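You operate a simulated robot arm through the tools that you are given. There is no shell and no other tool. Be economical: measure what you need, move in short steps, check, and stop when the job is done.

You run a simulated two-armed robot. Do the job below in one go: nothing can be reset, and whatever is moved stays where it is left.

TASK
Hold the blue jug, pull its strainer out and tip the old tea down the sink.
Fine: jug back where it stood, strainer in again. Set down upright: blue jug.

The check looks at the end state, three seconds after you hand in, the way a careful person would. Anything else that was tipped, shoved, dropped, spilled or broken makes it a failure.

THE ROBOT
Two 6-joint arms with two-finger parallel grippers on one trunk, on a base that drives. Base frame: it is fixed to the floor where the robot stands at the start and does not move with it; the origin is under the middle of the robot, x ahead of it, y to its left, z up. Readings come in m, degrees, newtons and seconds.
The left shoulder is at the start at [0.06, 0.187, 1.222], the right one opposite. With the tool pointing down near the work surface each hand reaches from about 0.1 to 0.6 m from the robot's upright axis, wherever it stands, measured 20 degrees to its own side. Places, roughly: counter beside the burners [0.6, 0, 0.9]. Payload 1.57 kg a hand.
Tool frame (each hand has its own): the origin (TCP) lies between the finger pads and is the grasp point; the fingertips stand 0.03 m ahead of it; z points along the fingers, y is the line along which they close. Largest opening 0.11 m; finger width 0.024, thickness 0.012; the body of the gripper, 0.048 by 0.112 m, starts 0.078 m behind the TCP.
Orientation is that of the tool frame in the base frame, as a unit quaternion [x, y, z, w]. With the fingers straight down and closing along the base's y, the tool's x points along the base's -x, its y along +y and its z along -z.

THE INTERFACE
- The arms move only by the tool arm_command. It takes "left_steps", "right_steps" or both (then of equal length, played together; a hand with none holds still); each is a list of rows, each a list of 7 numbers: the shift along the tool's x, y, z in m, then the turn, a rotation vector about the tool's x, y, z in degrees, then the closure, from 0 (fully open) to 1 (shut). In form: [[x, y, z, rx, ry, rz, hand], ...]. A call has 1 to 12 rows; each row shifts and turns the commanded pose from where the row before left it, along the tool's axes as they then stand. Each row takes 0.2 s and may step no farther than 0.05 m and 8.6 degrees from the row before; otherwise, or with a gripper value out of range, the whole call is refused. A pose out of reach is approached as far as the arm can. The call stops where the force on the tool passes 40 N (or 10 N more than at its start, if that is more) or the arm is blocked; 0.2 s more then pass. Each finger travels about 0.153 m/s and halts on what it meets, pressing with about 43 N; the grip force reading is that of the motor and also rises with nothing between the fingers. The clock runs only during rows and for 0.2 s after the last one: add rows that do not move to give the fingers time. The reply holds the time, the measured pose of the TCP, the force on the tool along the base axes, the opening and the grip force, in the units named above and with some noise, with the torque about the TCP (base axes, N m) and any sound that the robot's microphone picked up, and new pictures: "show" is both (left out), scene, wrist or none (wrist: the cameras of the hands that moved).
- Cameras (640 x 400 px; columns grow to the right, rows downward): "scene" is now at [0.0101, 0.0036, 1.7516]; the picture's right is [0.08, -1.00, 0.00], its down [-0.84, -0.07, -0.53] and it looks along [0.53, 0.04, -0.85] (base axes); focal length 268 px, centre (320, 200). "left" rides on the left gripper at [0.07, -0.016, -0.141] in its tool frame; the picture's right is [0.23, 0.97, 0.00], its down [-0.86, 0.20, -0.48] and it looks along [-0.47, 0.11, 0.88] (tool axes); focal length 222 px, centre (320, 200). "right" rides on the right gripper at [0.07, 0.016, -0.141] in its tool frame; the picture's right is [-0.23, 0.97, 0.00], its down [-0.86, -0.20, -0.48] and it looks along [-0.47, -0.11, 0.88] (tool axes); focal length 222 px, centre (320, 200). There is no depth. A picture from a camera that has moved, and an enlarged one, comes with that camera's place and axes in the base frame and with its lens.
- move_column(by): slides the trunk up (or, below 0, down) by that many m; the arms and the scene camera ride with it, the base frame stays. It gives what a move gives, with no picture.
- steer(legs): drives the robot by 1 to 6 legs, each [ahead, left, turn to the left] in m, m and degrees, along the robot's own axes; the way and the turn of a leg run together, so that a leg with both is an arc; at most 1.5 m and 180 degrees a leg. The arms and the cameras ride along, it lands a little off, and it stops where it bumps. It gives what a move gives, and a new picture of the scene camera.
- aim_head(pan, tilt): turns the head with the scene camera to pan (to the left, within 86 degrees either way) and tilt (down, from -29 to 69), counted from straight ahead of the robot. It gives what a move gives, and a new picture of the scene camera.
- zoom(camera, box): a new picture of the part [left, top, right, bottom] of that camera's present view, enlarged. No time passes.
- close_job(): hands the job in; it is judged then, once.

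Go step by step. Nothing tells you exact positions but the pictures and the camera data: compare them with the known pose of the tool, close in by small moves and look again before you grip or let go. The budget is 120 turns and 260 pictures, counting those below and the enlarged ones. Unless the task says otherwise, let go and move clear before handing in, and close with one line.

The tools are called after "Request:" as a command line: name --argument value ..., lists and objects as JSON in quotes. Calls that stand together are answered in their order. arm_command: Moves the arms, as the interface text tells. Its arguments: {"type":"object","properties":{"left_steps":{"type":"array","items":{"type":"array","items":{"type":"number"}}},"right_steps":{"type":"array","items":{"type":"array","items":{"type":"number"}}},"show":{"type":"string","enum":["both","scene","wrist","none"]}},"required":[]} The other tools are called the same way: move_column (by) slides the trunk up or down; steer (legs) drives the base; aim_head (pan, tilt) turns the head that bears the scene camera; zoom (camera, box) takes an enlarged picture of a part of a camera's view; close_job () hands the job in.

At the start:

```text
clock: 0.0
left_eef_pos: [0.421, 0.2513, 1.2809]
left_orientation: [0.0, 1.0, 0.0, 0.0]
left_wrist_force: [0.4, -0.2, -0.4]
left_moment: [0.03, 0.0, -0.04]
left_width: 0.11
left_gripper_force: 0.0
right_eef_pos: [0.421, -0.1148, 1.2866]
right_orientation: [-0.001, 1.0, 0.0, 0.0]
right_wrist_force: [0.3, 0.2, -0.1]
right_moment: [0.0, -0.03, -0.03]
right_width: 0.11
right_gripper_force: 0.1
trunk travel left (down, up): [-0.85, 0.14]
robot x, y, heading: [-0.0019, 0.002, 0.1]
head pan, tilt: [4.4, 57.7]
```

scene: 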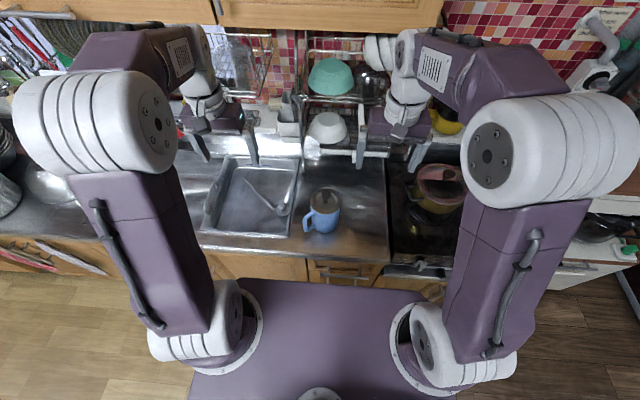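
right: 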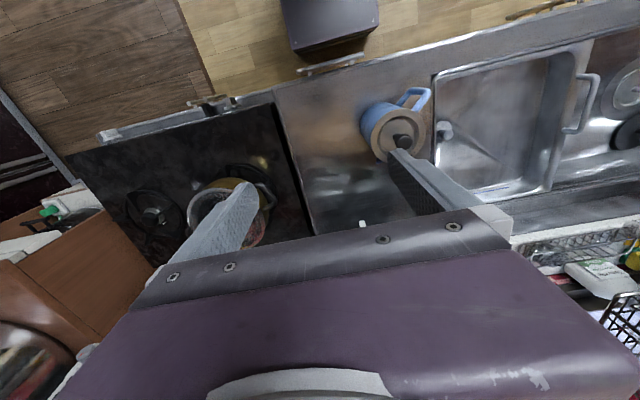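
left: 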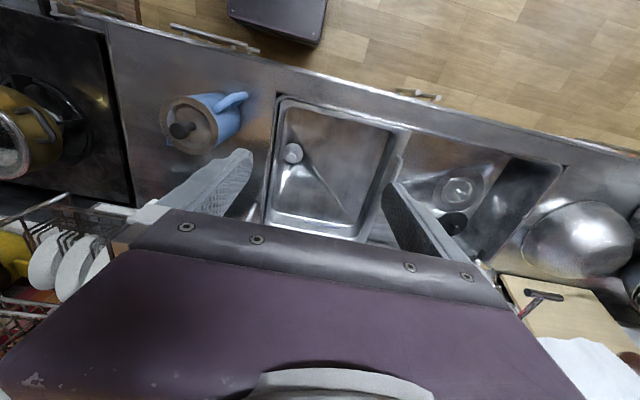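

I see the blue jug on the counter just right of the sink; I'll enlarge it from several cameras to locate it.

Request:
zoom --camera "scene" --box '[190, 140, 400, 270]'

Request:
zoom --camera "right" --box '[320, 60, 480, 180]'

Request:
zoom --camera "left" --box '[140, 70, 420, 245]'

```text
3.05 times, centred on (295, 205) of scene
camera zoom: at [0.0101, 0.0036, 1.7516], right [0.08, -1.0, 0.0], down [-0.84, -0.07, -0.53], along [0.53, 0.04, -0.85], focal length 818 px, centre (396, 185)
```

zoom: 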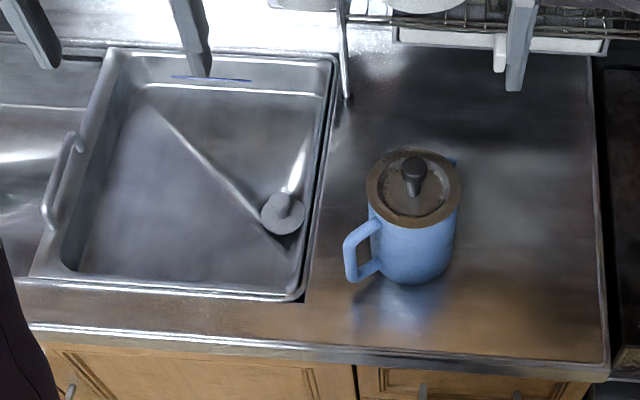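

```text
3.33 times, centred on (400, 120) of right
camera zoom: at [0.3499, -0.0987, 1.4286], right [0.23, 0.97, 0.0], down [0.86, -0.2, 0.48], along [0.47, -0.11, -0.88], focal length 740 px, centre (53, 467)
```

zoom: 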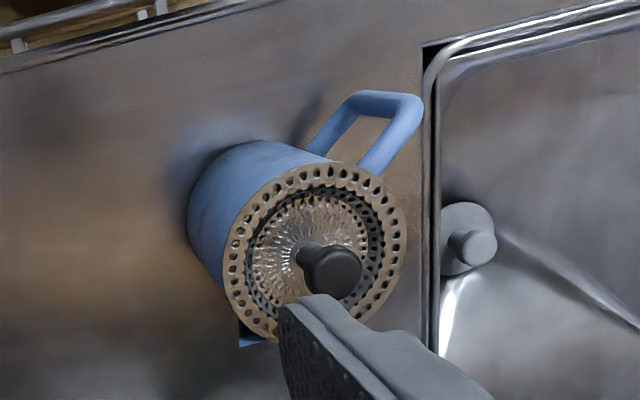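

```text
2.29 times, centred on (280, 158) of left
camera zoom: at [0.3496, 0.235, 1.4197], right [-0.23, 0.97, 0.0], down [0.86, 0.2, 0.48], along [0.47, 0.11, -0.88], focal length 508 px, centre (411, 297)
```

zoom: 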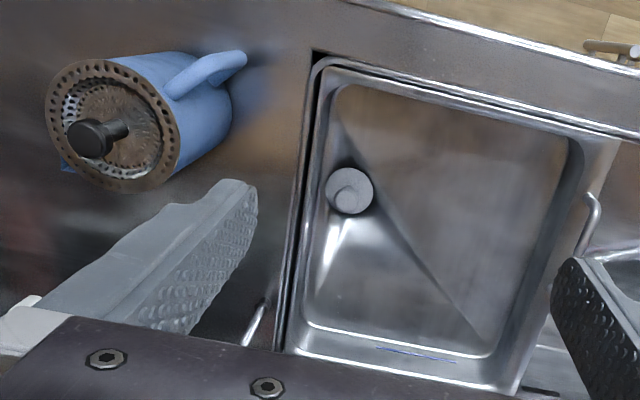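

The knob top triangulates to about (0.479, 0.023, 1.04), and the handle points toward the robot and left, at about azimuth 132°. I plan to grip the jug body from the right with the right hand pointing left and slightly down, and pull the knob up with the left hand. First I'll turn the right hand in free space.

Request:
arm_command --right_steps '[[0, 0, 0, 0, 0, 8.2, 0], [0, 0, 0, 0, 0, 8.2, 0], [0, 0, 0, 0, 0, 8.2, 0], [0, 0, 0, 0, 0, 8.2, 0], [0, 0, 0, 0, 0, 8.2, 0], [0, 0, 0, 0, 0, 8.2, 0], [0, 0, 0, 0, 0, 8.2, 0], [0, 0, 0, 0, 0, 8.2, 0], [0, 0, 0, 0, 0, 8.2, 0], [0, 0, 0, 0, 0, 8.2, 0], [0, 0, 0, 0, 0, 8, 0]]' --show "none"

Request:
arm_command --right_steps '[[0, 0, 0, 0, 8.5, 0, 0], [0, 0, 0, 0, 8.5, 0, 0], [0, 0, 0, 0, 8.5, 0, 0], [0, 0, 0, 0, 8.5, 0, 0], [0, 0, 0, 0, 8.5, 0, 0], [0, 0, 0, 0, 8.5, 0, 0], [0, 0, 0, 0, 8.5, 0, 0]]' --show "both"

```text
clock: 2.4
left_eef_pos: [0.4209, 0.2532, 1.2797]
left_orientation: [0.0, 1.0, 0.0, 0.0]
left_wrist_force: [0.2, 0.6, -0.5]
left_moment: [0.0, 0.0, 0.01]
left_width: 0.1101
left_gripper_force: 0.1
right_eef_pos: [0.4202, -0.1154, 1.2862]
right_orientation: [0.707, 0.707, 0.0, 0.0]
right_wrist_force: [-0.8, -0.2, 0.7]
right_moment: [0.01, 0.0, 0.02]
right_width: 0.1102
right_gripper_force: 0.0
trunk travel left (down, up): [-0.85, 0.14]
robot x, y, heading: [-0.002, 0.0022, -0.2]
head pan, tilt: [4.4, 57.7]
```

```text
clock: 4.0
left_eef_pos: [0.422, 0.2524, 1.28]
left_orientation: [0.0, 1.0, 0.0, 0.0]
left_wrist_force: [-0.4, 0.7, -0.2]
left_moment: [-0.01, 0.08, -0.03]
left_width: 0.11
left_gripper_force: 0.1
right_eef_pos: [0.4199, -0.1152, 1.2861]
right_orientation: [0.613, 0.614, 0.352, -0.352]
right_wrist_force: [0.9, -0.6, -0.5]
right_moment: [0.06, 0.0, 0.01]
right_width: 0.1102
right_gripper_force: 0.1
trunk travel left (down, up): [-0.85, 0.14]
robot x, y, heading: [0.001, -0.0018, 0.1]
head pan, tilt: [4.4, 57.7]
camera scene: at [0.011, 0.0024, 1.7516], right [0.08, -1.0, 0.0], down [-0.84, -0.06, -0.53], along [0.53, 0.04, -0.85], focal length 268 px, centre (320, 200)
camera right: at [0.4356, -0.2023, 1.4183], right [0.97, -0.11, -0.2], down [-0.2, -0.84, -0.5], along [-0.11, 0.52, -0.85], focal length 222 px, centre (320, 200)
```

scene: 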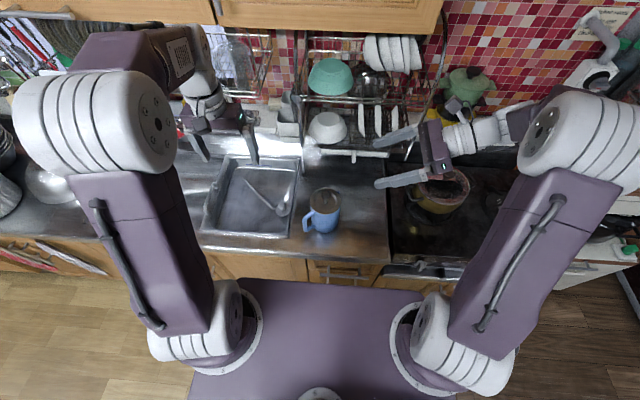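
right: 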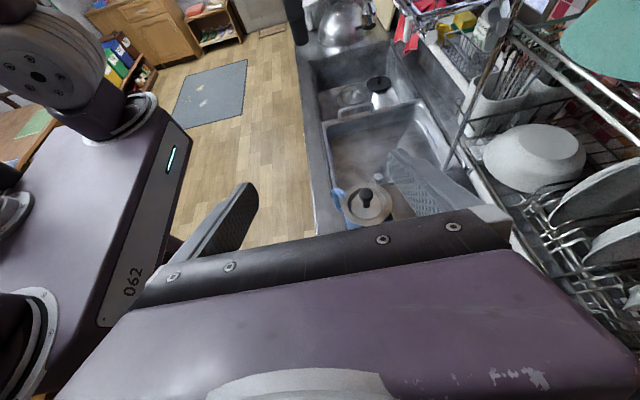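

The pose is reachable. I'll lower the hand to a stand-off to the right of and above the jug, then look.

Request:
arm_command --right_steps '[[-0.033, 0.01, 0.022, 0, 0, 0, 0], [-0.033, 0.01, 0.022, 0, 0, 0, 0], [-0.033, 0.01, 0.022, 0, 0, 0, 0], [-0.033, 0.01, 0.022, 0, 0, 0, 0], [-0.033, 0.01, 0.022, 0, 0, 0, 0], [-0.033, 0.01, 0.022, 0, 0, 0, 0]]'

Request:
zoom --camera "right" --box '[200, 80, 520, 280]'

Request:
zoom --camera "scene" --box '[270, 140, 480, 270]'

Request:
zoom --camera "left" --box '[60, 60, 300, 210]'

```text
clock: 5.4
left_eef_pos: [0.4216, 0.2513, 1.279]
left_orientation: [0.0, 1.0, 0.0, 0.0]
left_wrist_force: [0.6, -0.2, 0.5]
left_moment: [0.01, -0.01, 0.01]
left_width: 0.11
left_gripper_force: 0.0
right_eef_pos: [0.4795, -0.1016, 1.0482]
right_orientation: [0.614, 0.614, 0.351, -0.351]
right_wrist_force: [-0.3, 0.1, -0.7]
right_moment: [0.03, 0.01, 0.01]
right_width: 0.11
right_gripper_force: 0.0
trunk travel left (down, up): [-0.85, 0.14]
robot x, y, heading: [-0.001, 0.004, -0.1]
head pan, tilt: [4.4, 57.7]
camera scene: at [0.0113, 0.0031, 1.7516], right [0.08, -1.0, 0.0], down [-0.84, -0.07, -0.53], along [0.53, 0.04, -0.85], focal length 268 px, centre (320, 200)
camera right: at [0.4961, -0.1876, 1.1803], right [0.97, -0.12, -0.2], down [-0.2, -0.85, -0.49], along [-0.11, 0.52, -0.85], focal length 222 px, centre (320, 200)
```

scene: 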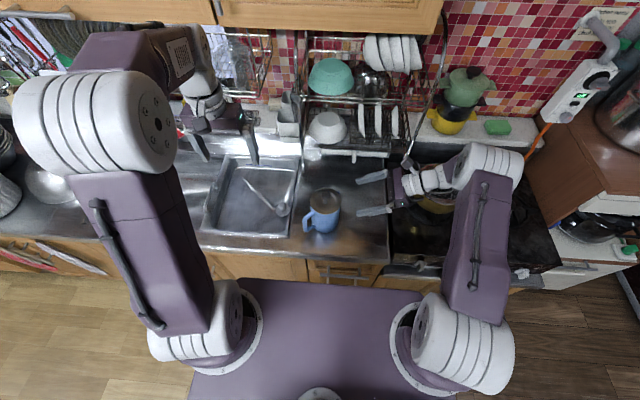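
right: 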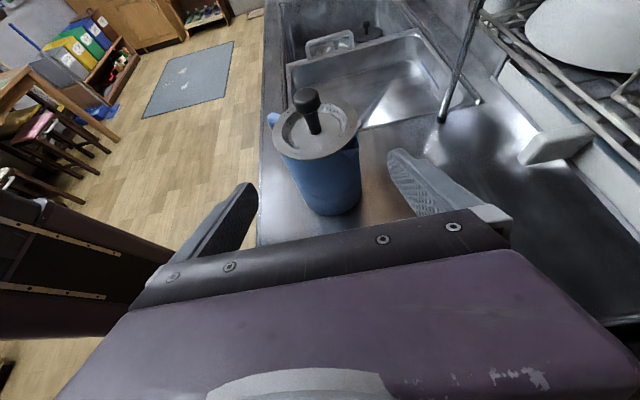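

```text
2.00 times, centred on (360, 180) of right
camera zoom: at [0.4961, -0.1876, 1.1803], right [0.97, -0.12, -0.2], down [-0.2, -0.85, -0.49], along [-0.11, 0.52, -0.85], focal length 444 px, centre (240, 240)
```

zoom: 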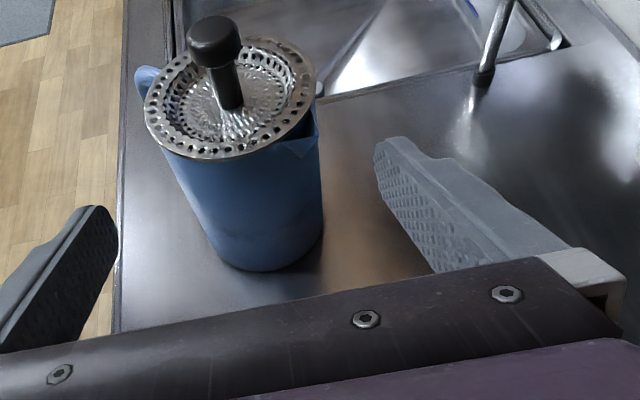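

```text
3.05 times, centred on (375, 205) of scene
camera zoom: at [0.0113, 0.0031, 1.7516], right [0.08, -1.0, 0.0], down [-0.84, -0.07, -0.53], along [0.53, 0.04, -0.85], focal length 818 px, centre (152, 185)
```

zoom: 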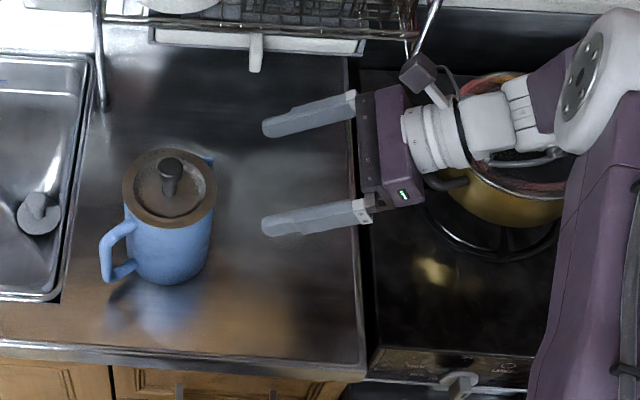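

```text
2.67 times, centred on (180, 135) of left
camera zoom: at [0.3505, 0.2346, 1.4196], right [-0.23, 0.97, 0.0], down [0.86, 0.2, 0.48], along [0.47, 0.11, -0.88], focal length 592 px, centre (693, 373)
```

zoom: 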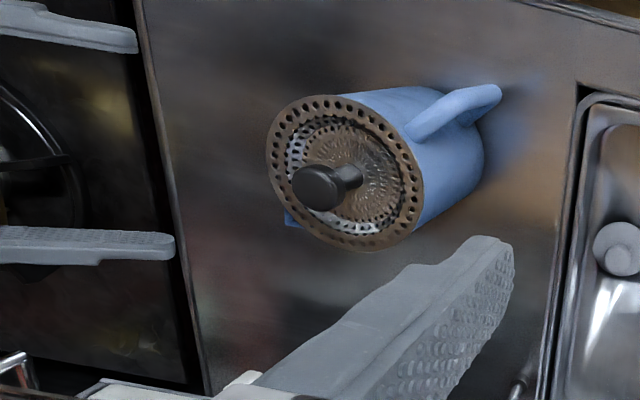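

The jug body is about 0.09 m wide with its axis near x = 0.479, and the strainer rim is at z ≈ 1.0. I'll line up lower and then advance partway, and check.

Request:
arm_command --right_steps '[[-0.021, 0, 0.026, 0, 0, 0, 0], [-0.021, 0, 0.027, 0, 0, 0, 0], [0, 0, 0.03, 0, 0, 0, 0], [0, 0, 0.02, 0, 0, 0, 0]]'

Request:
zoom --camera "left" --box '[60, 60, 300, 210]'

Request:
zoom --camera "scene" --box '[270, 140, 480, 270]'

```text
clock: 6.4
left_eef_pos: [0.4207, 0.2533, 1.2802]
left_orientation: [0.0, 1.0, 0.0, -0.001]
left_wrist_force: [-0.4, 0.4, 0.0]
left_moment: [0.0, 0.04, -0.07]
left_width: 0.1101
left_gripper_force: 0.1
right_eef_pos: [0.4766, -0.0312, 0.9589]
right_orientation: [0.614, 0.614, 0.351, -0.35]
right_wrist_force: [0.3, 0.1, 0.5]
right_moment: [-0.02, 0.04, 0.01]
right_width: 0.1101
right_gripper_force: 0.2
trunk travel left (down, up): [-0.85, 0.14]
robot x, y, heading: [0.0021, 0.0009, -0.2]
head pan, tilt: [4.4, 57.7]
camera scene: at [0.0102, 0.0046, 1.7516], right [0.08, -1.0, 0.0], down [-0.84, -0.07, -0.53], along [0.53, 0.04, -0.85], focal length 268 px, centre (320, 200)
camera right: at [0.4943, -0.1178, 1.0907], right [0.97, -0.12, -0.2], down [-0.2, -0.85, -0.49], along [-0.11, 0.52, -0.85], focal length 222 px, centre (320, 200)
```

scene: 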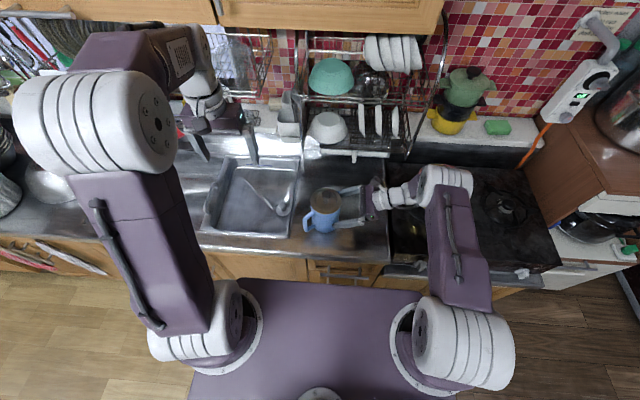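
right: 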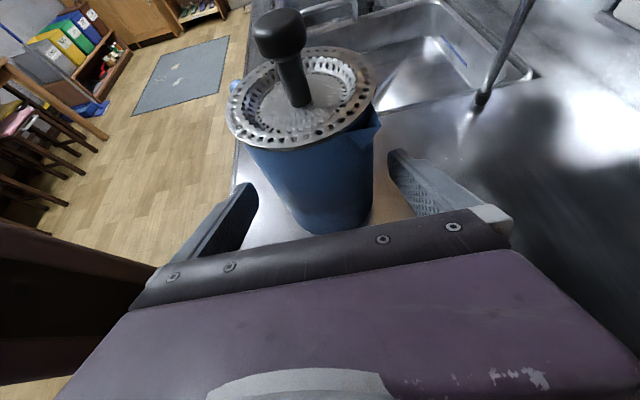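

```text
2.67 times, centred on (180, 135) of left
camera zoom: at [0.3496, 0.2358, 1.4196], right [-0.23, 0.97, 0.0], down [0.86, 0.2, 0.48], along [0.47, 0.11, -0.88], focal length 592 px, centre (693, 373)
```

zoom: 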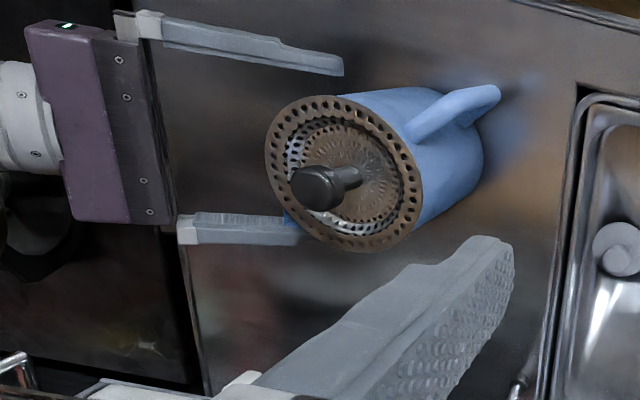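

```text
3.05 times, centred on (375, 205) of scene
camera zoom: at [0.0102, 0.0046, 1.7516], right [0.08, -1.0, 0.0], down [-0.84, -0.07, -0.53], along [0.53, 0.04, -0.85], focal length 818 px, centre (152, 185)
```

zoom: 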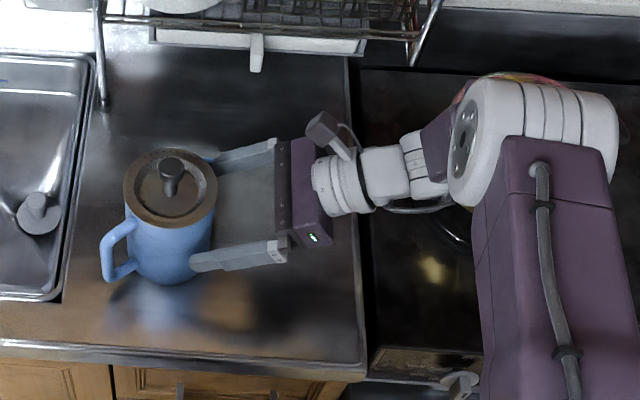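

Alignment looks good, with both fingers clear of the body and spout. I'll advance to the grasp point, not closing yet.

Request:
arm_command --right_steps '[[0, 0.003, 0.016, 0, 0, 0, 0], [0, 0, 0.016, 0, 0, 0, 0], [0, 0, 0.014, 0, 0, 0, 0]]'

Request:
zoom --camera "left" --box '[60, 60, 300, 210]'

```text
clock: 7.2
left_eef_pos: [0.421, 0.2513, 1.2806]
left_orientation: [0.0, 1.0, 0.0, 0.0]
left_wrist_force: [0.0, 0.2, -0.5]
left_moment: [-0.01, -0.01, -0.02]
left_width: 0.11
left_gripper_force: 0.1
right_eef_pos: [0.4831, 0.0038, 0.9363]
right_orientation: [0.614, 0.614, 0.351, -0.351]
right_wrist_force: [-0.3, 0.8, 0.4]
right_moment: [0.0, -0.03, 0.04]
right_width: 0.11
right_gripper_force: 0.0
trunk travel left (down, up): [-0.85, 0.14]
robot x, y, heading: [0.0011, 0.0001, 0.1]
head pan, tilt: [4.4, 57.7]
camera scene: at [0.0102, 0.0035, 1.7516], right [0.08, -1.0, 0.0], down [-0.84, -0.07, -0.53], along [0.53, 0.04, -0.85], focal length 268 px, centre (320, 200)
camera right: at [0.4993, -0.0819, 1.0683], right [0.97, -0.12, -0.2], down [-0.2, -0.85, -0.49], along [-0.11, 0.52, -0.85], focal length 222 px, centre (320, 200)
```

scene: 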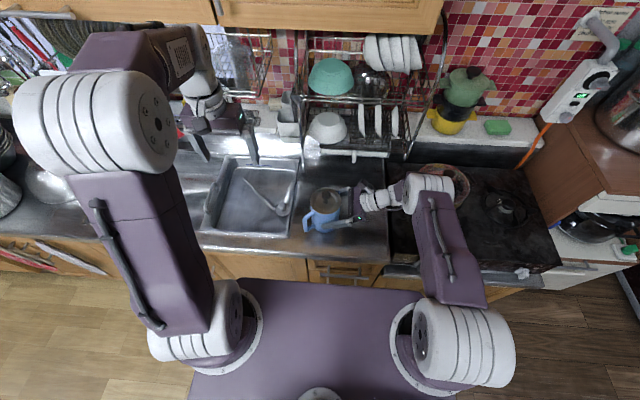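
right: 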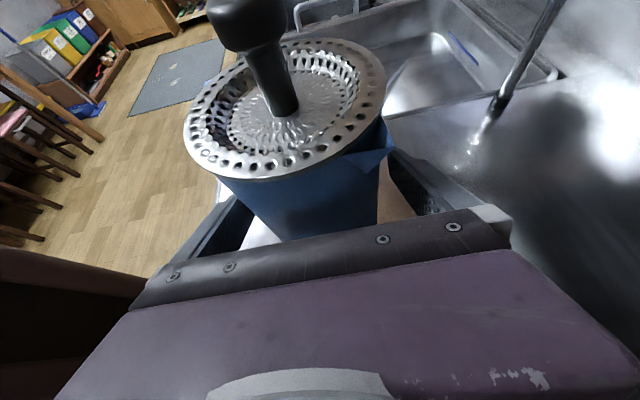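

```text
2.67 times, centred on (180, 135) of left
camera zoom: at [0.3497, 0.2349, 1.4197], right [-0.23, 0.97, 0.0], down [0.86, 0.2, 0.48], along [0.47, 0.11, -0.88], focal length 592 px, centre (693, 373)
```

zoom: 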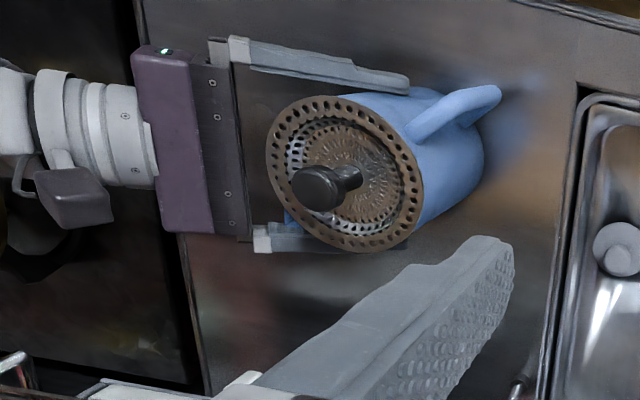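

Both fingers straddle the body clear of handle and spout. I'll advance 8 mm more and close gently.

Request:
arm_command --right_steps '[[0, -0.002, 0.008, 0, 0, 0, 0], [0, 0, 0, 0, 0, 0, 0.08], [0, 0, 0, 0, 0, 0, 0.12], [0, 0, 0, 0, 0, 0, 0.16], [0, 0, 0, 0, 0, 0, 0.2], [0, 0, 0, 0, 0, 0, 0.25], [0, 0, 0, 0, 0, 0, 0.3]]'

Request:
zoom --camera "left" --box '[60, 60, 300, 210]'

```text
clock: 8.8
left_eef_pos: [0.4206, 0.2517, 1.2786]
left_orientation: [0.0, 1.0, 0.0, 0.0]
left_wrist_force: [1.3, -0.2, -1.0]
left_moment: [0.02, 0.04, 0.05]
left_width: 0.11
left_gripper_force: 0.0
right_eef_pos: [0.482, 0.0122, 0.9333]
right_orientation: [0.615, 0.614, 0.351, -0.35]
right_wrist_force: [-0.7, 1.7, 1.7]
right_moment: [0.1, 0.01, 0.03]
right_width: 0.0993
right_gripper_force: 43.3
trunk travel left (down, up): [-0.85, 0.14]
robot x, y, heading: [-0.0021, -0.0018, -0.1]
head pan, tilt: [4.4, 57.7]
camera scene: at [0.0099, 0.004, 1.7516], right [0.08, -1.0, 0.0], down [-0.84, -0.07, -0.53], along [0.53, 0.04, -0.85], focal length 268 px, centre (320, 200)
camera right: at [0.4969, -0.0747, 1.0648], right [0.97, -0.12, -0.2], down [-0.2, -0.85, -0.49], along [-0.11, 0.52, -0.85], focal length 222 px, centre (320, 200)
```

scene: 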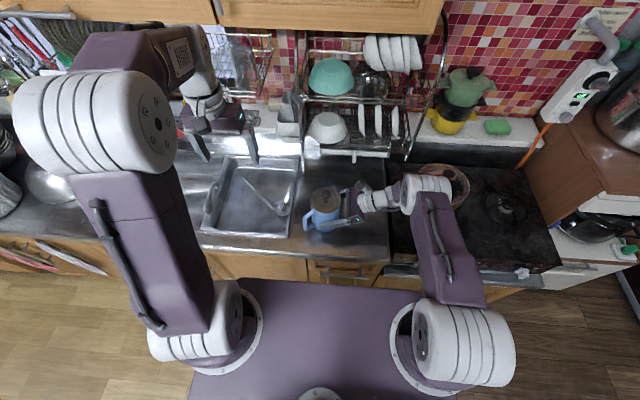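
right: 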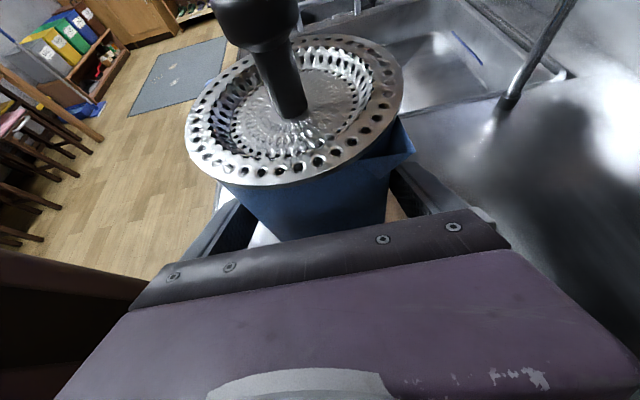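

```text
2.67 times, centred on (180, 135) of left
camera zoom: at [0.3494, 0.2354, 1.4197], right [-0.23, 0.97, 0.0], down [0.86, 0.2, 0.48], along [0.47, 0.11, -0.88], focal length 592 px, centre (693, 373)
```

zoom: 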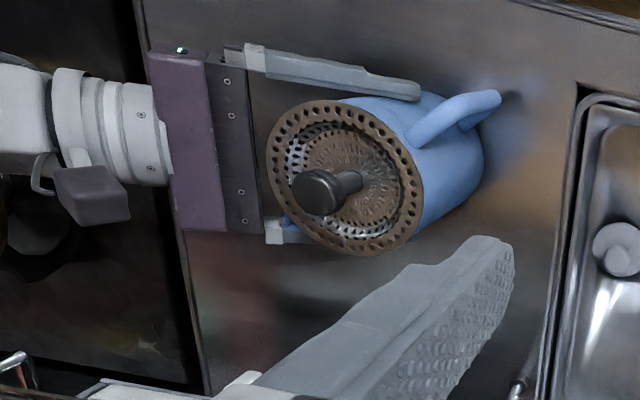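

The jug is gripped at 43 N, width 0.099, with no visible shift. Now I'll bring the left hand, partly closed, above the knob.

Request:
arm_command --left_steps '[[-0.0098, -0.038, 0.022, 0, 0, 0, 0.3], [-0.0098, -0.038, 0.022, 0, 0, 0, 0.3], [-0.0098, -0.038, 0.022, 0, 0, 0, 0.3], [-0.0098, -0.038, 0.022, 0, 0, 0, 0.3], [-0.0098, -0.038, 0.022, 0, 0, 0, 0.3], [-0.0098, -0.038, 0.022, 0, 0, 0, 0.3]]'

Request:
zoom --camera "scene" --box '[220, 130, 430, 260]'

Request:
zoom --camera "left" --box '[220, 60, 420, 220]'

```text
clock: 10.2
left_eef_pos: [0.4775, 0.0284, 1.1489]
left_orientation: [0.001, 1.0, 0.0, 0.001]
left_wrist_force: [0.2, 0.7, 0.2]
left_moment: [0.03, 0.01, -0.02]
left_width: 0.077
left_gripper_force: 0.1
right_eef_pos: [0.4813, 0.0118, 0.9324]
right_orientation: [0.614, 0.613, 0.351, -0.352]
right_wrist_force: [-0.5, 0.9, 2.3]
right_moment: [-0.21, 0.0, 0.03]
right_width: 0.099
right_gripper_force: 42.6
trunk travel left (down, up): [-0.85, 0.14]
robot x, y, heading: [-0.0005, -0.0009, 0.3]
head pan, tilt: [4.4, 57.7]
camera scene: at [0.0103, 0.0024, 1.7517], right [0.08, -1.0, 0.0], down [-0.84, -0.07, -0.53], along [0.53, 0.04, -0.85], focal length 268 px, centre (320, 200)
camera left: at [0.4068, 0.0115, 1.2878], right [-0.23, 0.97, 0.0], down [0.85, 0.2, 0.48], along [0.47, 0.11, -0.88], focal length 222 px, centre (320, 200)
```

scene: 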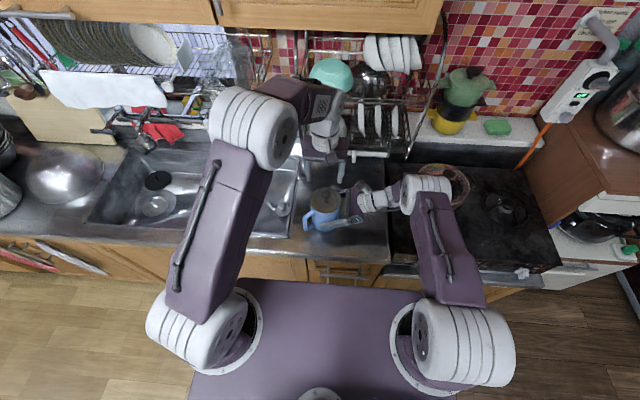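
left: 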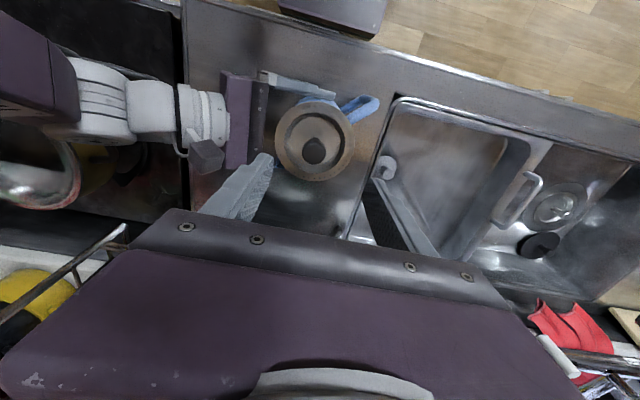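

```text
3.05 times, centred on (325, 195) of scene
camera zoom: at [0.0103, 0.0024, 1.7517], right [0.08, -1.0, 0.0], down [-0.84, -0.07, -0.53], along [0.53, 0.04, -0.85], focal length 818 px, centre (305, 215)
```

zoom: 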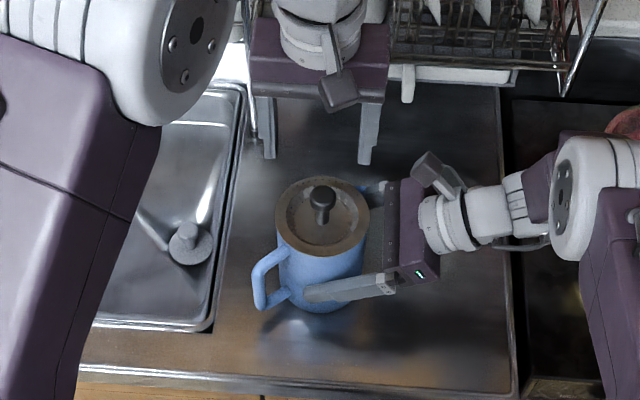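

```text
2.50 times, centred on (320, 140) of left
camera zoom: at [0.4068, 0.0115, 1.2878], right [-0.23, 0.97, 0.0], down [0.85, 0.2, 0.48], along [0.47, 0.11, -0.88], focal length 555 px, centre (320, 350)
```

zoom: 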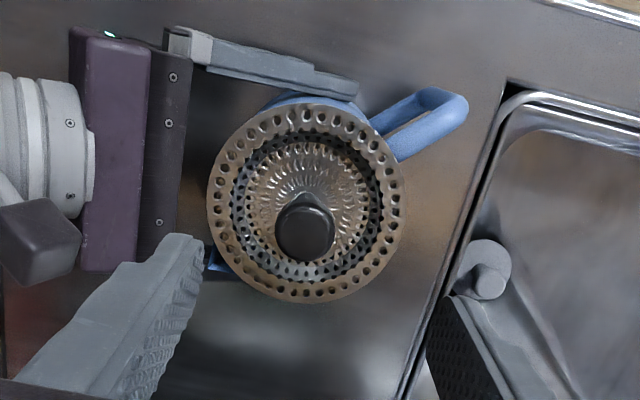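

The knob top is at (0.481, 0.0215, 1.04), about 26 mm wide. I'll descend the left hand around it.

Request:
arm_command --left_steps '[[-0.004, -0.007, 0.02, 0, 0, 0, 0.3], [0, 0, 0.04, 0, 0, 0, 0.3], [0, 0, 0.03, 0, 0, 0, 0.3], [0, 0, 0.025, 0, 0, 0, 0.3]]'

Request:
zoom --camera "scene" --box '[260, 140, 420, 240]'

Request:
zoom --camera "right" --box '[160, 0, 480, 200]'

```text
clock: 11.2
left_eef_pos: [0.4816, 0.0174, 1.0342]
left_orientation: [-0.001, 1.0, 0.0, 0.001]
left_wrist_force: [-4.8, 3.4, 12.5]
left_moment: [-0.1, 0.12, -0.23]
left_width: 0.0772
left_gripper_force: 0.0
right_eef_pos: [0.4809, 0.0116, 0.9329]
right_orientation: [0.615, 0.613, 0.351, -0.349]
right_wrist_force: [6.1, 0.5, -4.4]
right_moment: [0.66, 0.41, 0.19]
right_width: 0.0994
right_gripper_force: 43.3
trunk travel left (down, up): [-0.85, 0.14]
robot x, y, heading: [0.0032, 0.0003, -0.1]
head pan, tilt: [4.4, 57.7]
camera scene: at [0.0086, 0.0041, 1.7518], right [0.08, -1.0, 0.0], down [-0.84, -0.07, -0.53], along [0.53, 0.04, -0.85], focal length 268 px, centre (320, 200)
camera left: at [0.4103, 0.0016, 1.1747], right [-0.23, 0.97, 0.0], down [0.85, 0.2, 0.48], along [0.47, 0.11, -0.88], focal length 222 px, centre (320, 200)
```

scene: 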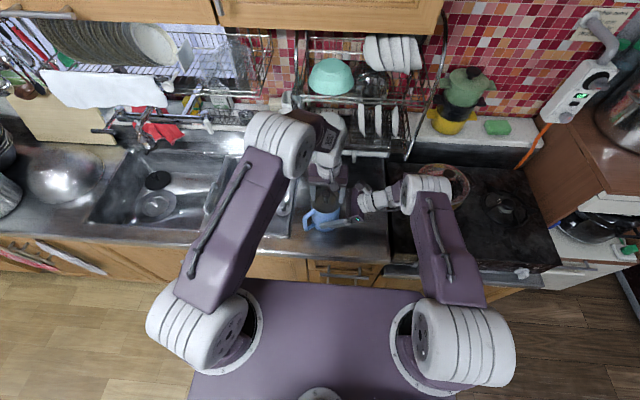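
left: 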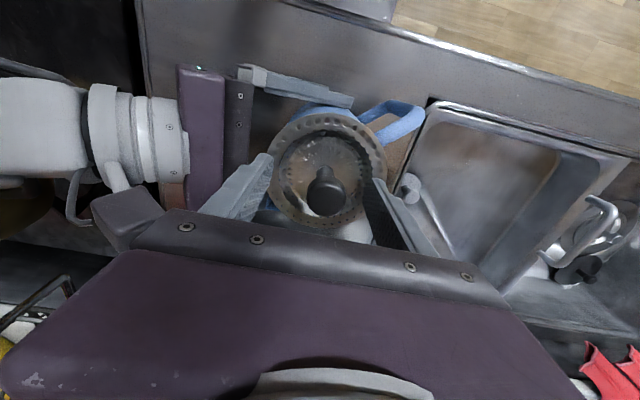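

```text
4.00 times, centred on (340, 190) of scene
camera zoom: at [0.0086, 0.0041, 1.7518], right [0.08, -1.0, 0.0], down [-0.84, -0.07, -0.53], along [0.53, 0.04, -0.85], focal length 1074 px, centre (240, 240)
```

zoom: 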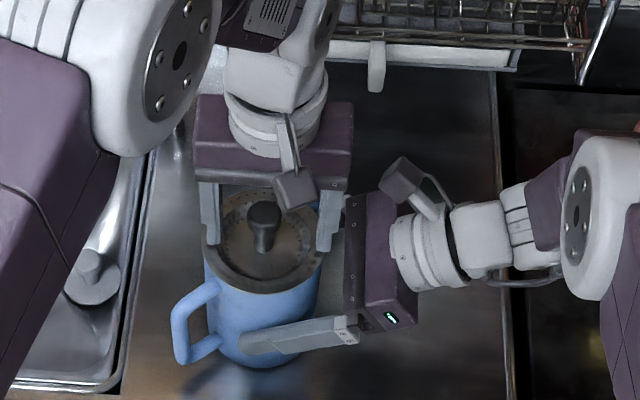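

```text
2.00 times, centred on (320, 100) of right
camera zoom: at [0.4964, -0.0748, 1.0651], right [0.97, -0.12, -0.19], down [-0.2, -0.85, -0.49], along [-0.11, 0.52, -0.85], focal length 444 px, centre (320, 400)
```

zoom: 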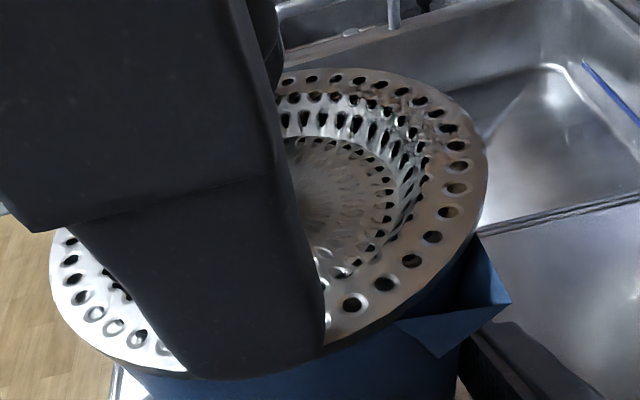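

The left fingertips press lightly (12 N) on the strainer rim. I'll raise 8 mm, centre by 4 mm and close on the knob.

Request:
arm_command --left_steps '[[0, 0.002, -0.008, 0, 0, 0, 0.3], [0, 0.002, 0, 0, 0, 0, 0.45], [0, 0, 0, 0, 0, 0, 0.6], [0, 0, 0, 0, 0, 0, 0.7]]'

Request:
zoom --camera "scene" --box '[260, 140, 420, 240]'

```text
clock: 12.2
left_eef_pos: [0.4823, 0.0205, 1.0426]
left_orientation: [0.0, 1.0, 0.0, 0.0]
left_wrist_force: [-0.3, 0.4, 0.1]
left_moment: [0.01, 0.03, 0.0]
left_width: 0.0331
left_gripper_force: 0.1
right_eef_pos: [0.4812, 0.0117, 0.9328]
right_orientation: [0.614, 0.614, 0.351, -0.35]
right_wrist_force: [-0.9, 1.0, 1.0]
right_moment: [-0.17, 0.14, 0.02]
right_width: 0.099
right_gripper_force: 42.8
trunk travel left (down, up): [-0.85, 0.14]
robot x, y, heading: [-0.004, 0.005, 0.0]
head pan, tilt: [4.4, 57.7]
camera scene: at [0.0097, 0.0037, 1.7516], right [0.08, -1.0, 0.0], down [-0.84, -0.07, -0.53], along [0.53, 0.04, -0.85], focal length 268 px, centre (320, 200)
camera left: at [0.4116, 0.0046, 1.1819], right [-0.23, 0.97, 0.0], down [0.85, 0.2, 0.48], along [0.47, 0.11, -0.88], focal length 222 px, centre (320, 200)
```

scene: 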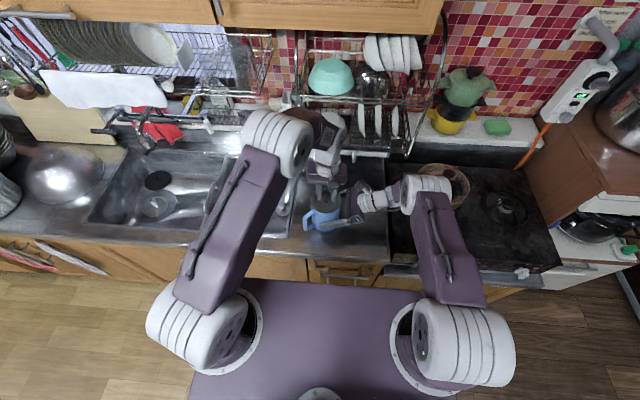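
left: 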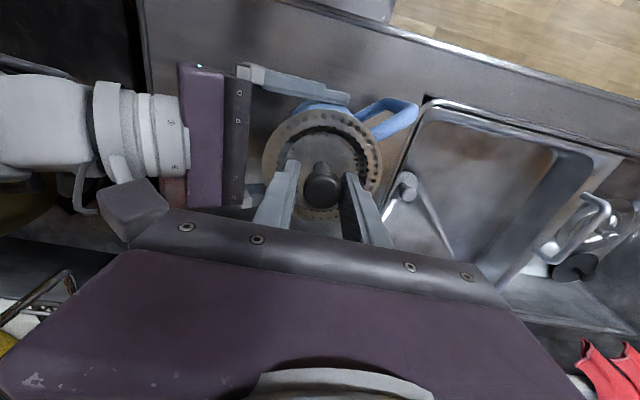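

```text
4.00 times, centred on (340, 190) of scene
camera zoom: at [0.0097, 0.0037, 1.7516], right [0.08, -1.0, 0.0], down [-0.84, -0.07, -0.53], along [0.53, 0.04, -0.85], focal length 1074 px, centre (240, 240)
```

zoom: 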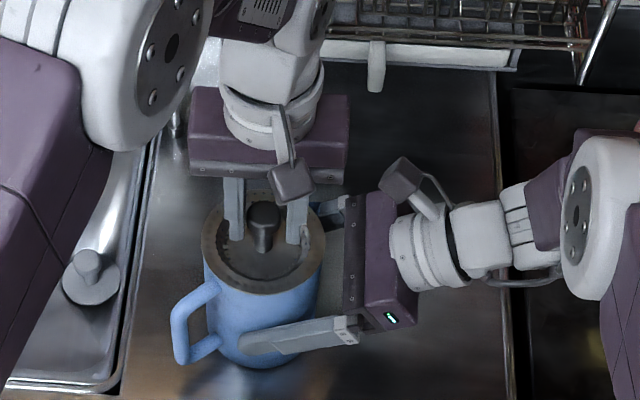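

The knob sits between the fingers. Lowering 6 mm (inside the recess) and closing.

Request:
arm_command --left_steps '[[0, 0, 0.006, 0, 0, 0, 0.7], [0, 0, 0, 0, 0, 0, 0.75], [0, 0, 0, 0, 0, 0, 0.8], [0, 0, 0, 0, 0, 0, 0.9], [0, 0, 0, 0, 0, 0, 0.9]]' --show "wrist"

```text
clock: 13.4
left_eef_pos: [0.4827, 0.0213, 1.0362]
left_orientation: [0.001, 1.0, 0.001, 0.0]
left_wrist_force: [3.3, 18.8, 5.6]
left_moment: [0.53, -0.08, -0.16]
left_width: 0.0266
left_gripper_force: 36.8
right_eef_pos: [0.4816, 0.0093, 0.9326]
right_orientation: [0.614, 0.614, 0.352, -0.351]
right_wrist_force: [-1.6, -17.2, 2.5]
right_moment: [0.89, -0.19, 0.2]
right_width: 0.0991
right_gripper_force: 42.5
trunk travel left (down, up): [-0.85, 0.14]
robot x, y, heading: [0.0033, 0.0043, -0.2]
head pan, tilt: [4.4, 57.7]
camera left: at [0.4116, 0.0046, 1.1758], right [-0.23, 0.97, 0.0], down [0.85, 0.2, 0.48], along [0.47, 0.11, -0.88], focal length 222 px, centre (320, 200)
```

left: 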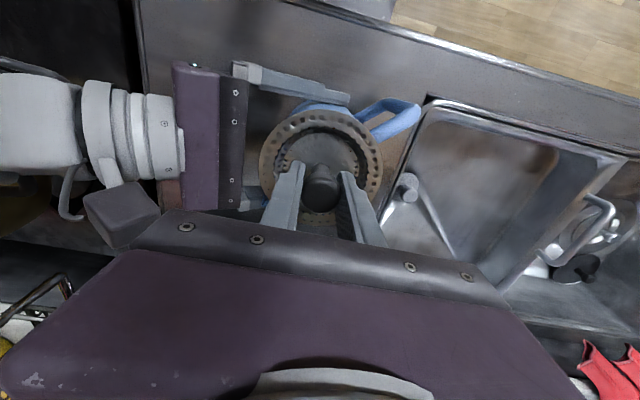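

The knob is gripped with a side force of about 19 N; I'll shift 3 mm left to relieve it.

Request:
arm_command --left_steps '[[0, 0.0015, 0, 0, 0, 0, 1], [0, 0.0015, 0, 0, 0, 0, 1]]' --show "none"

```text
clock: 14.0
left_eef_pos: [0.4825, 0.0222, 1.0357]
left_orientation: [-0.001, 1.0, -0.001, 0.0]
left_wrist_force: [2.1, -1.8, -1.4]
left_moment: [0.17, 0.27, -0.06]
left_width: 0.0265
left_gripper_force: 37.4
right_eef_pos: [0.4814, 0.0112, 0.9327]
right_orientation: [0.612, 0.615, 0.351, -0.352]
right_wrist_force: [-1.1, -0.6, 3.9]
right_moment: [-0.91, -0.5, 0.13]
right_width: 0.0989
right_gripper_force: 43.0
trunk travel left (down, up): [-0.85, 0.14]
robot x, y, heading: [0.002, -0.0006, -0.1]
head pan, tilt: [4.4, 57.7]
```

Forces are now relaxed. Pulling the strainer slowly straight up.

Request:
arm_command --left_steps '[[0, 0, -0.005, 0, 0, 0, 1], [0, 0, -0.01, 0, 0, 0, 1], [0, 0, -0.01, 0, 0, 0, 1], [0, 0, -0.015, 0, 0, 0, 1], [0, 0, -0.02, 0, 0, 0, 1]]'

Request:
zoom --camera "scene" --box '[260, 140, 420, 240]'

```text
clock: 15.2
left_eef_pos: [0.4805, 0.0235, 1.0953]
left_orientation: [0.0, 1.0, -0.001, 0.0]
left_wrist_force: [-0.8, -0.7, -0.4]
left_moment: [0.01, -0.02, -0.02]
left_width: 0.0263
left_gripper_force: 37.4
right_eef_pos: [0.4802, 0.0123, 0.9325]
right_orientation: [0.614, 0.614, 0.351, -0.351]
right_wrist_force: [-1.5, 1.7, 4.0]
right_moment: [-0.1, 0.09, -0.02]
right_width: 0.0991
right_gripper_force: 43.1
trunk travel left (down, up): [-0.85, 0.14]
robot x, y, heading: [0.0004, -0.0018, 0.1]
head pan, tilt: [4.4, 57.7]
camera scene: at [0.0092, 0.0043, 1.7515], right [0.08, -1.0, 0.0], down [-0.84, -0.07, -0.53], along [0.53, 0.04, -0.85], focal length 268 px, centre (320, 200)
camera left: at [0.4102, 0.0073, 1.2362], right [-0.23, 0.97, 0.0], down [0.86, 0.2, 0.48], along [0.47, 0.11, -0.88], focal length 222 px, centre (320, 200)
```

scene: 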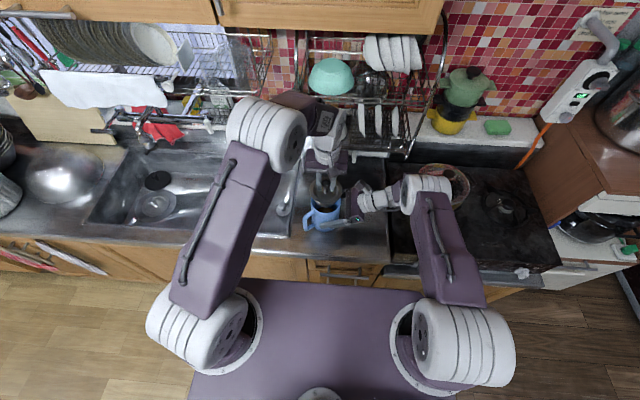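
left: 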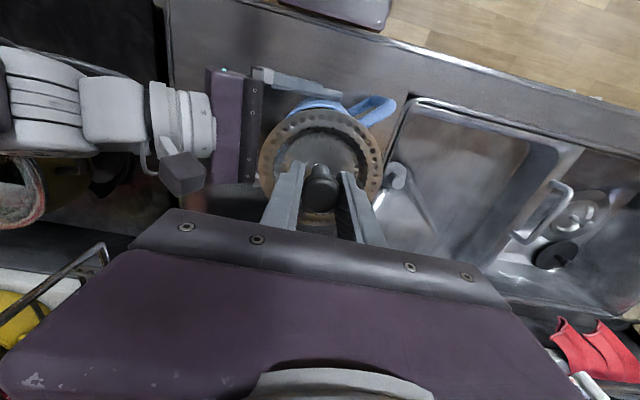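

```text
4.00 times, centred on (340, 190) of scene
camera zoom: at [0.0092, 0.0043, 1.7515], right [0.08, -1.0, 0.0], down [-0.84, -0.07, -0.53], along [0.53, 0.04, -0.85], focal length 1074 px, centre (240, 240)
```

zoom: 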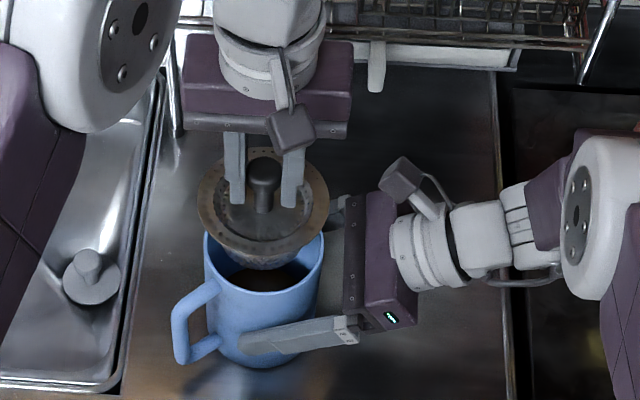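

The strainer is out (it is shallow) and the tea is visible. I'll carry the strainer up and left, over the other basin, clear of the pouring area.

Request:
arm_command --left_steps '[[0.003, 0, -0.04, 0, 0, 0, 1], [0.003, 0, -0.04, 0, 0, 0, 1], [0.005, 0.01, -0.04, 0, 0, 0, 1], [0.005, 0.044, -0.01, 0, 0, 0, 1], [0.005, 0.044, -0.01, 0, 0, 0, 1], [0.005, 0.044, -0.01, 0, 0, 0, 1], [0.005, 0.044, -0.01, 0, 0, 0, 1], [0.005, 0.044, -0.01, 0, 0, 0, 1], [0.005, 0.044, -0.01, 0, 0, 0, 1], [0.005, 0.044, -0.01, 0, 0, 0, 1], [0.005, 0.044, -0.01, 0, 0, 0, 1], [0.005, 0.044, -0.01, 0, 0, 0, 1]]'

Request:
zoom --camera "scene" --box '[180, 130, 420, 280]'

```text
clock: 17.8
left_eef_pos: [0.4263, 0.4311, 1.305]
left_orientation: [0.001, 1.0, -0.001, 0.001]
left_wrist_force: [0.7, -0.2, -0.4]
left_moment: [-0.01, 0.02, -0.01]
left_width: 0.0262
left_gripper_force: 37.2
right_eef_pos: [0.4819, 0.0123, 0.9335]
right_orientation: [0.614, 0.614, 0.351, -0.35]
right_wrist_force: [0.9, -1.2, 2.5]
right_moment: [-0.27, -0.03, -0.02]
right_width: 0.099
right_gripper_force: 42.5
trunk travel left (down, up): [-0.85, 0.14]
robot x, y, heading: [0.0035, -0.0001, 0.0]
head pan, tilt: [4.4, 57.7]
camera scene: at [0.0099, 0.0057, 1.7516], right [0.08, -1.0, 0.0], down [-0.84, -0.07, -0.53], along [0.53, 0.04, -0.85], focal length 268 px, centre (320, 200)
camera left: at [0.3551, 0.4133, 1.4447], right [-0.23, 0.97, 0.0], down [0.86, 0.2, 0.48], along [0.47, 0.11, -0.88], focal length 222 px, centre (320, 200)
```

scene: 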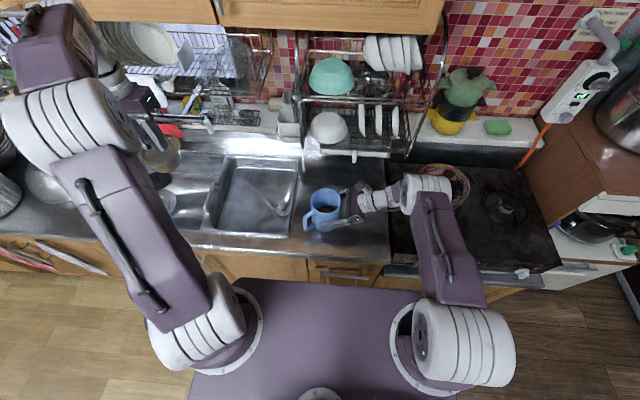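
left: 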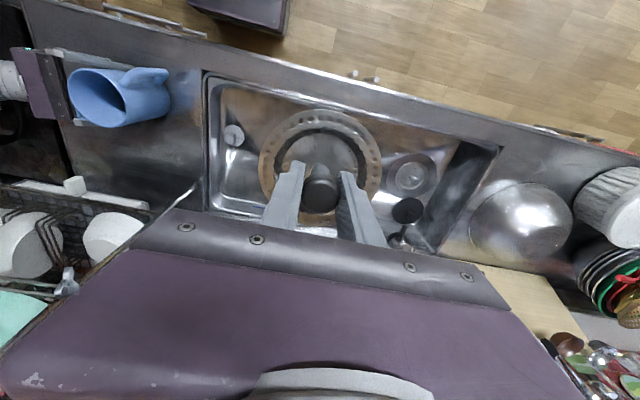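

```text
2.67 times, centred on (300, 205) of scene
camera zoom: at [0.0099, 0.0057, 1.7516], right [0.08, -1.0, 0.0], down [-0.84, -0.07, -0.53], along [0.53, 0.04, -0.85], focal length 716 px, centre (373, 187)
```

zoom: 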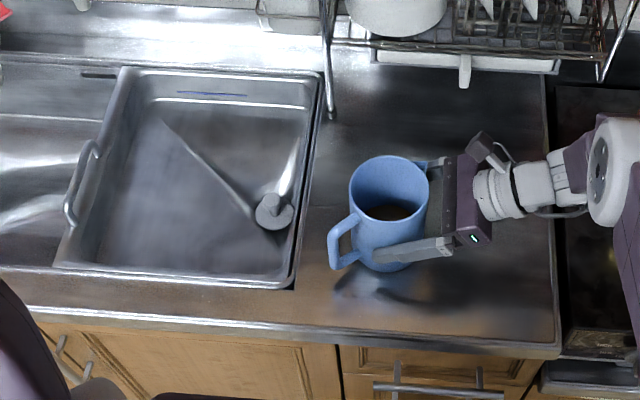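

The jug is open and the left hand is clear. There seem to be two compartments; I'll enlarge to see which one is the sink with a drain.

Request:
zoom --camera "left" --box '[180, 50, 520, 263]'

Request:
zoom --camera "scene" --box '[80, 130, 310, 275]'

Request:
zoom --camera "right" --box '[200, 0, 640, 220]'

```text
1.88 times, centred on (350, 156) of left
camera zoom: at [0.3551, 0.4133, 1.4447], right [-0.23, 0.97, 0.0], down [0.86, 0.2, 0.48], along [0.47, 0.11, -0.88], focal length 417 px, centre (264, 282)
```

zoom: 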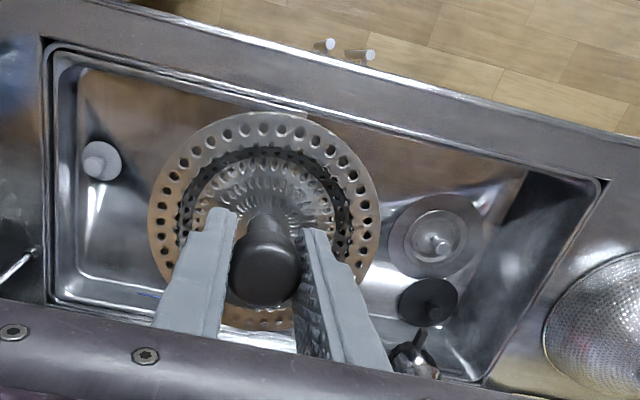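

```text
2.76 times, centred on (195, 202) of scene
camera zoom: at [0.0099, 0.0057, 1.7516], right [0.08, -1.0, 0.0], down [-0.84, -0.07, -0.53], along [0.53, 0.04, -0.85], focal length 740 px, centre (665, 193)
```

zoom: 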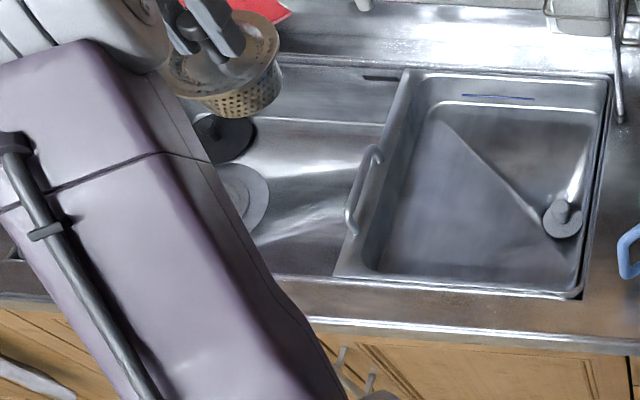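

```text
1.45 times, centred on (420, 110) of right
camera zoom: at [0.4969, -0.0738, 1.0649], right [0.97, -0.12, -0.2], down [-0.2, -0.85, -0.49], along [-0.11, 0.52, -0.85], focal length 323 px, centre (174, 331)
```

zoom: 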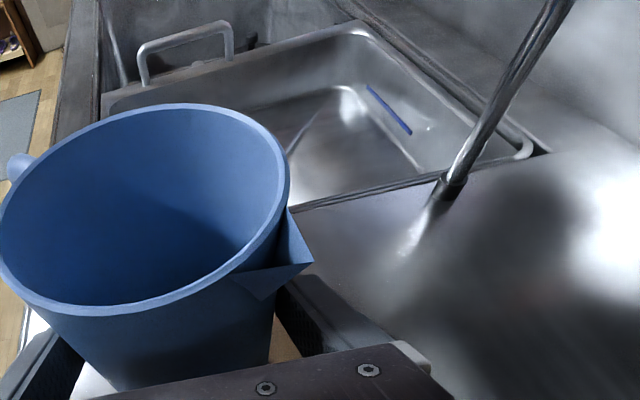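

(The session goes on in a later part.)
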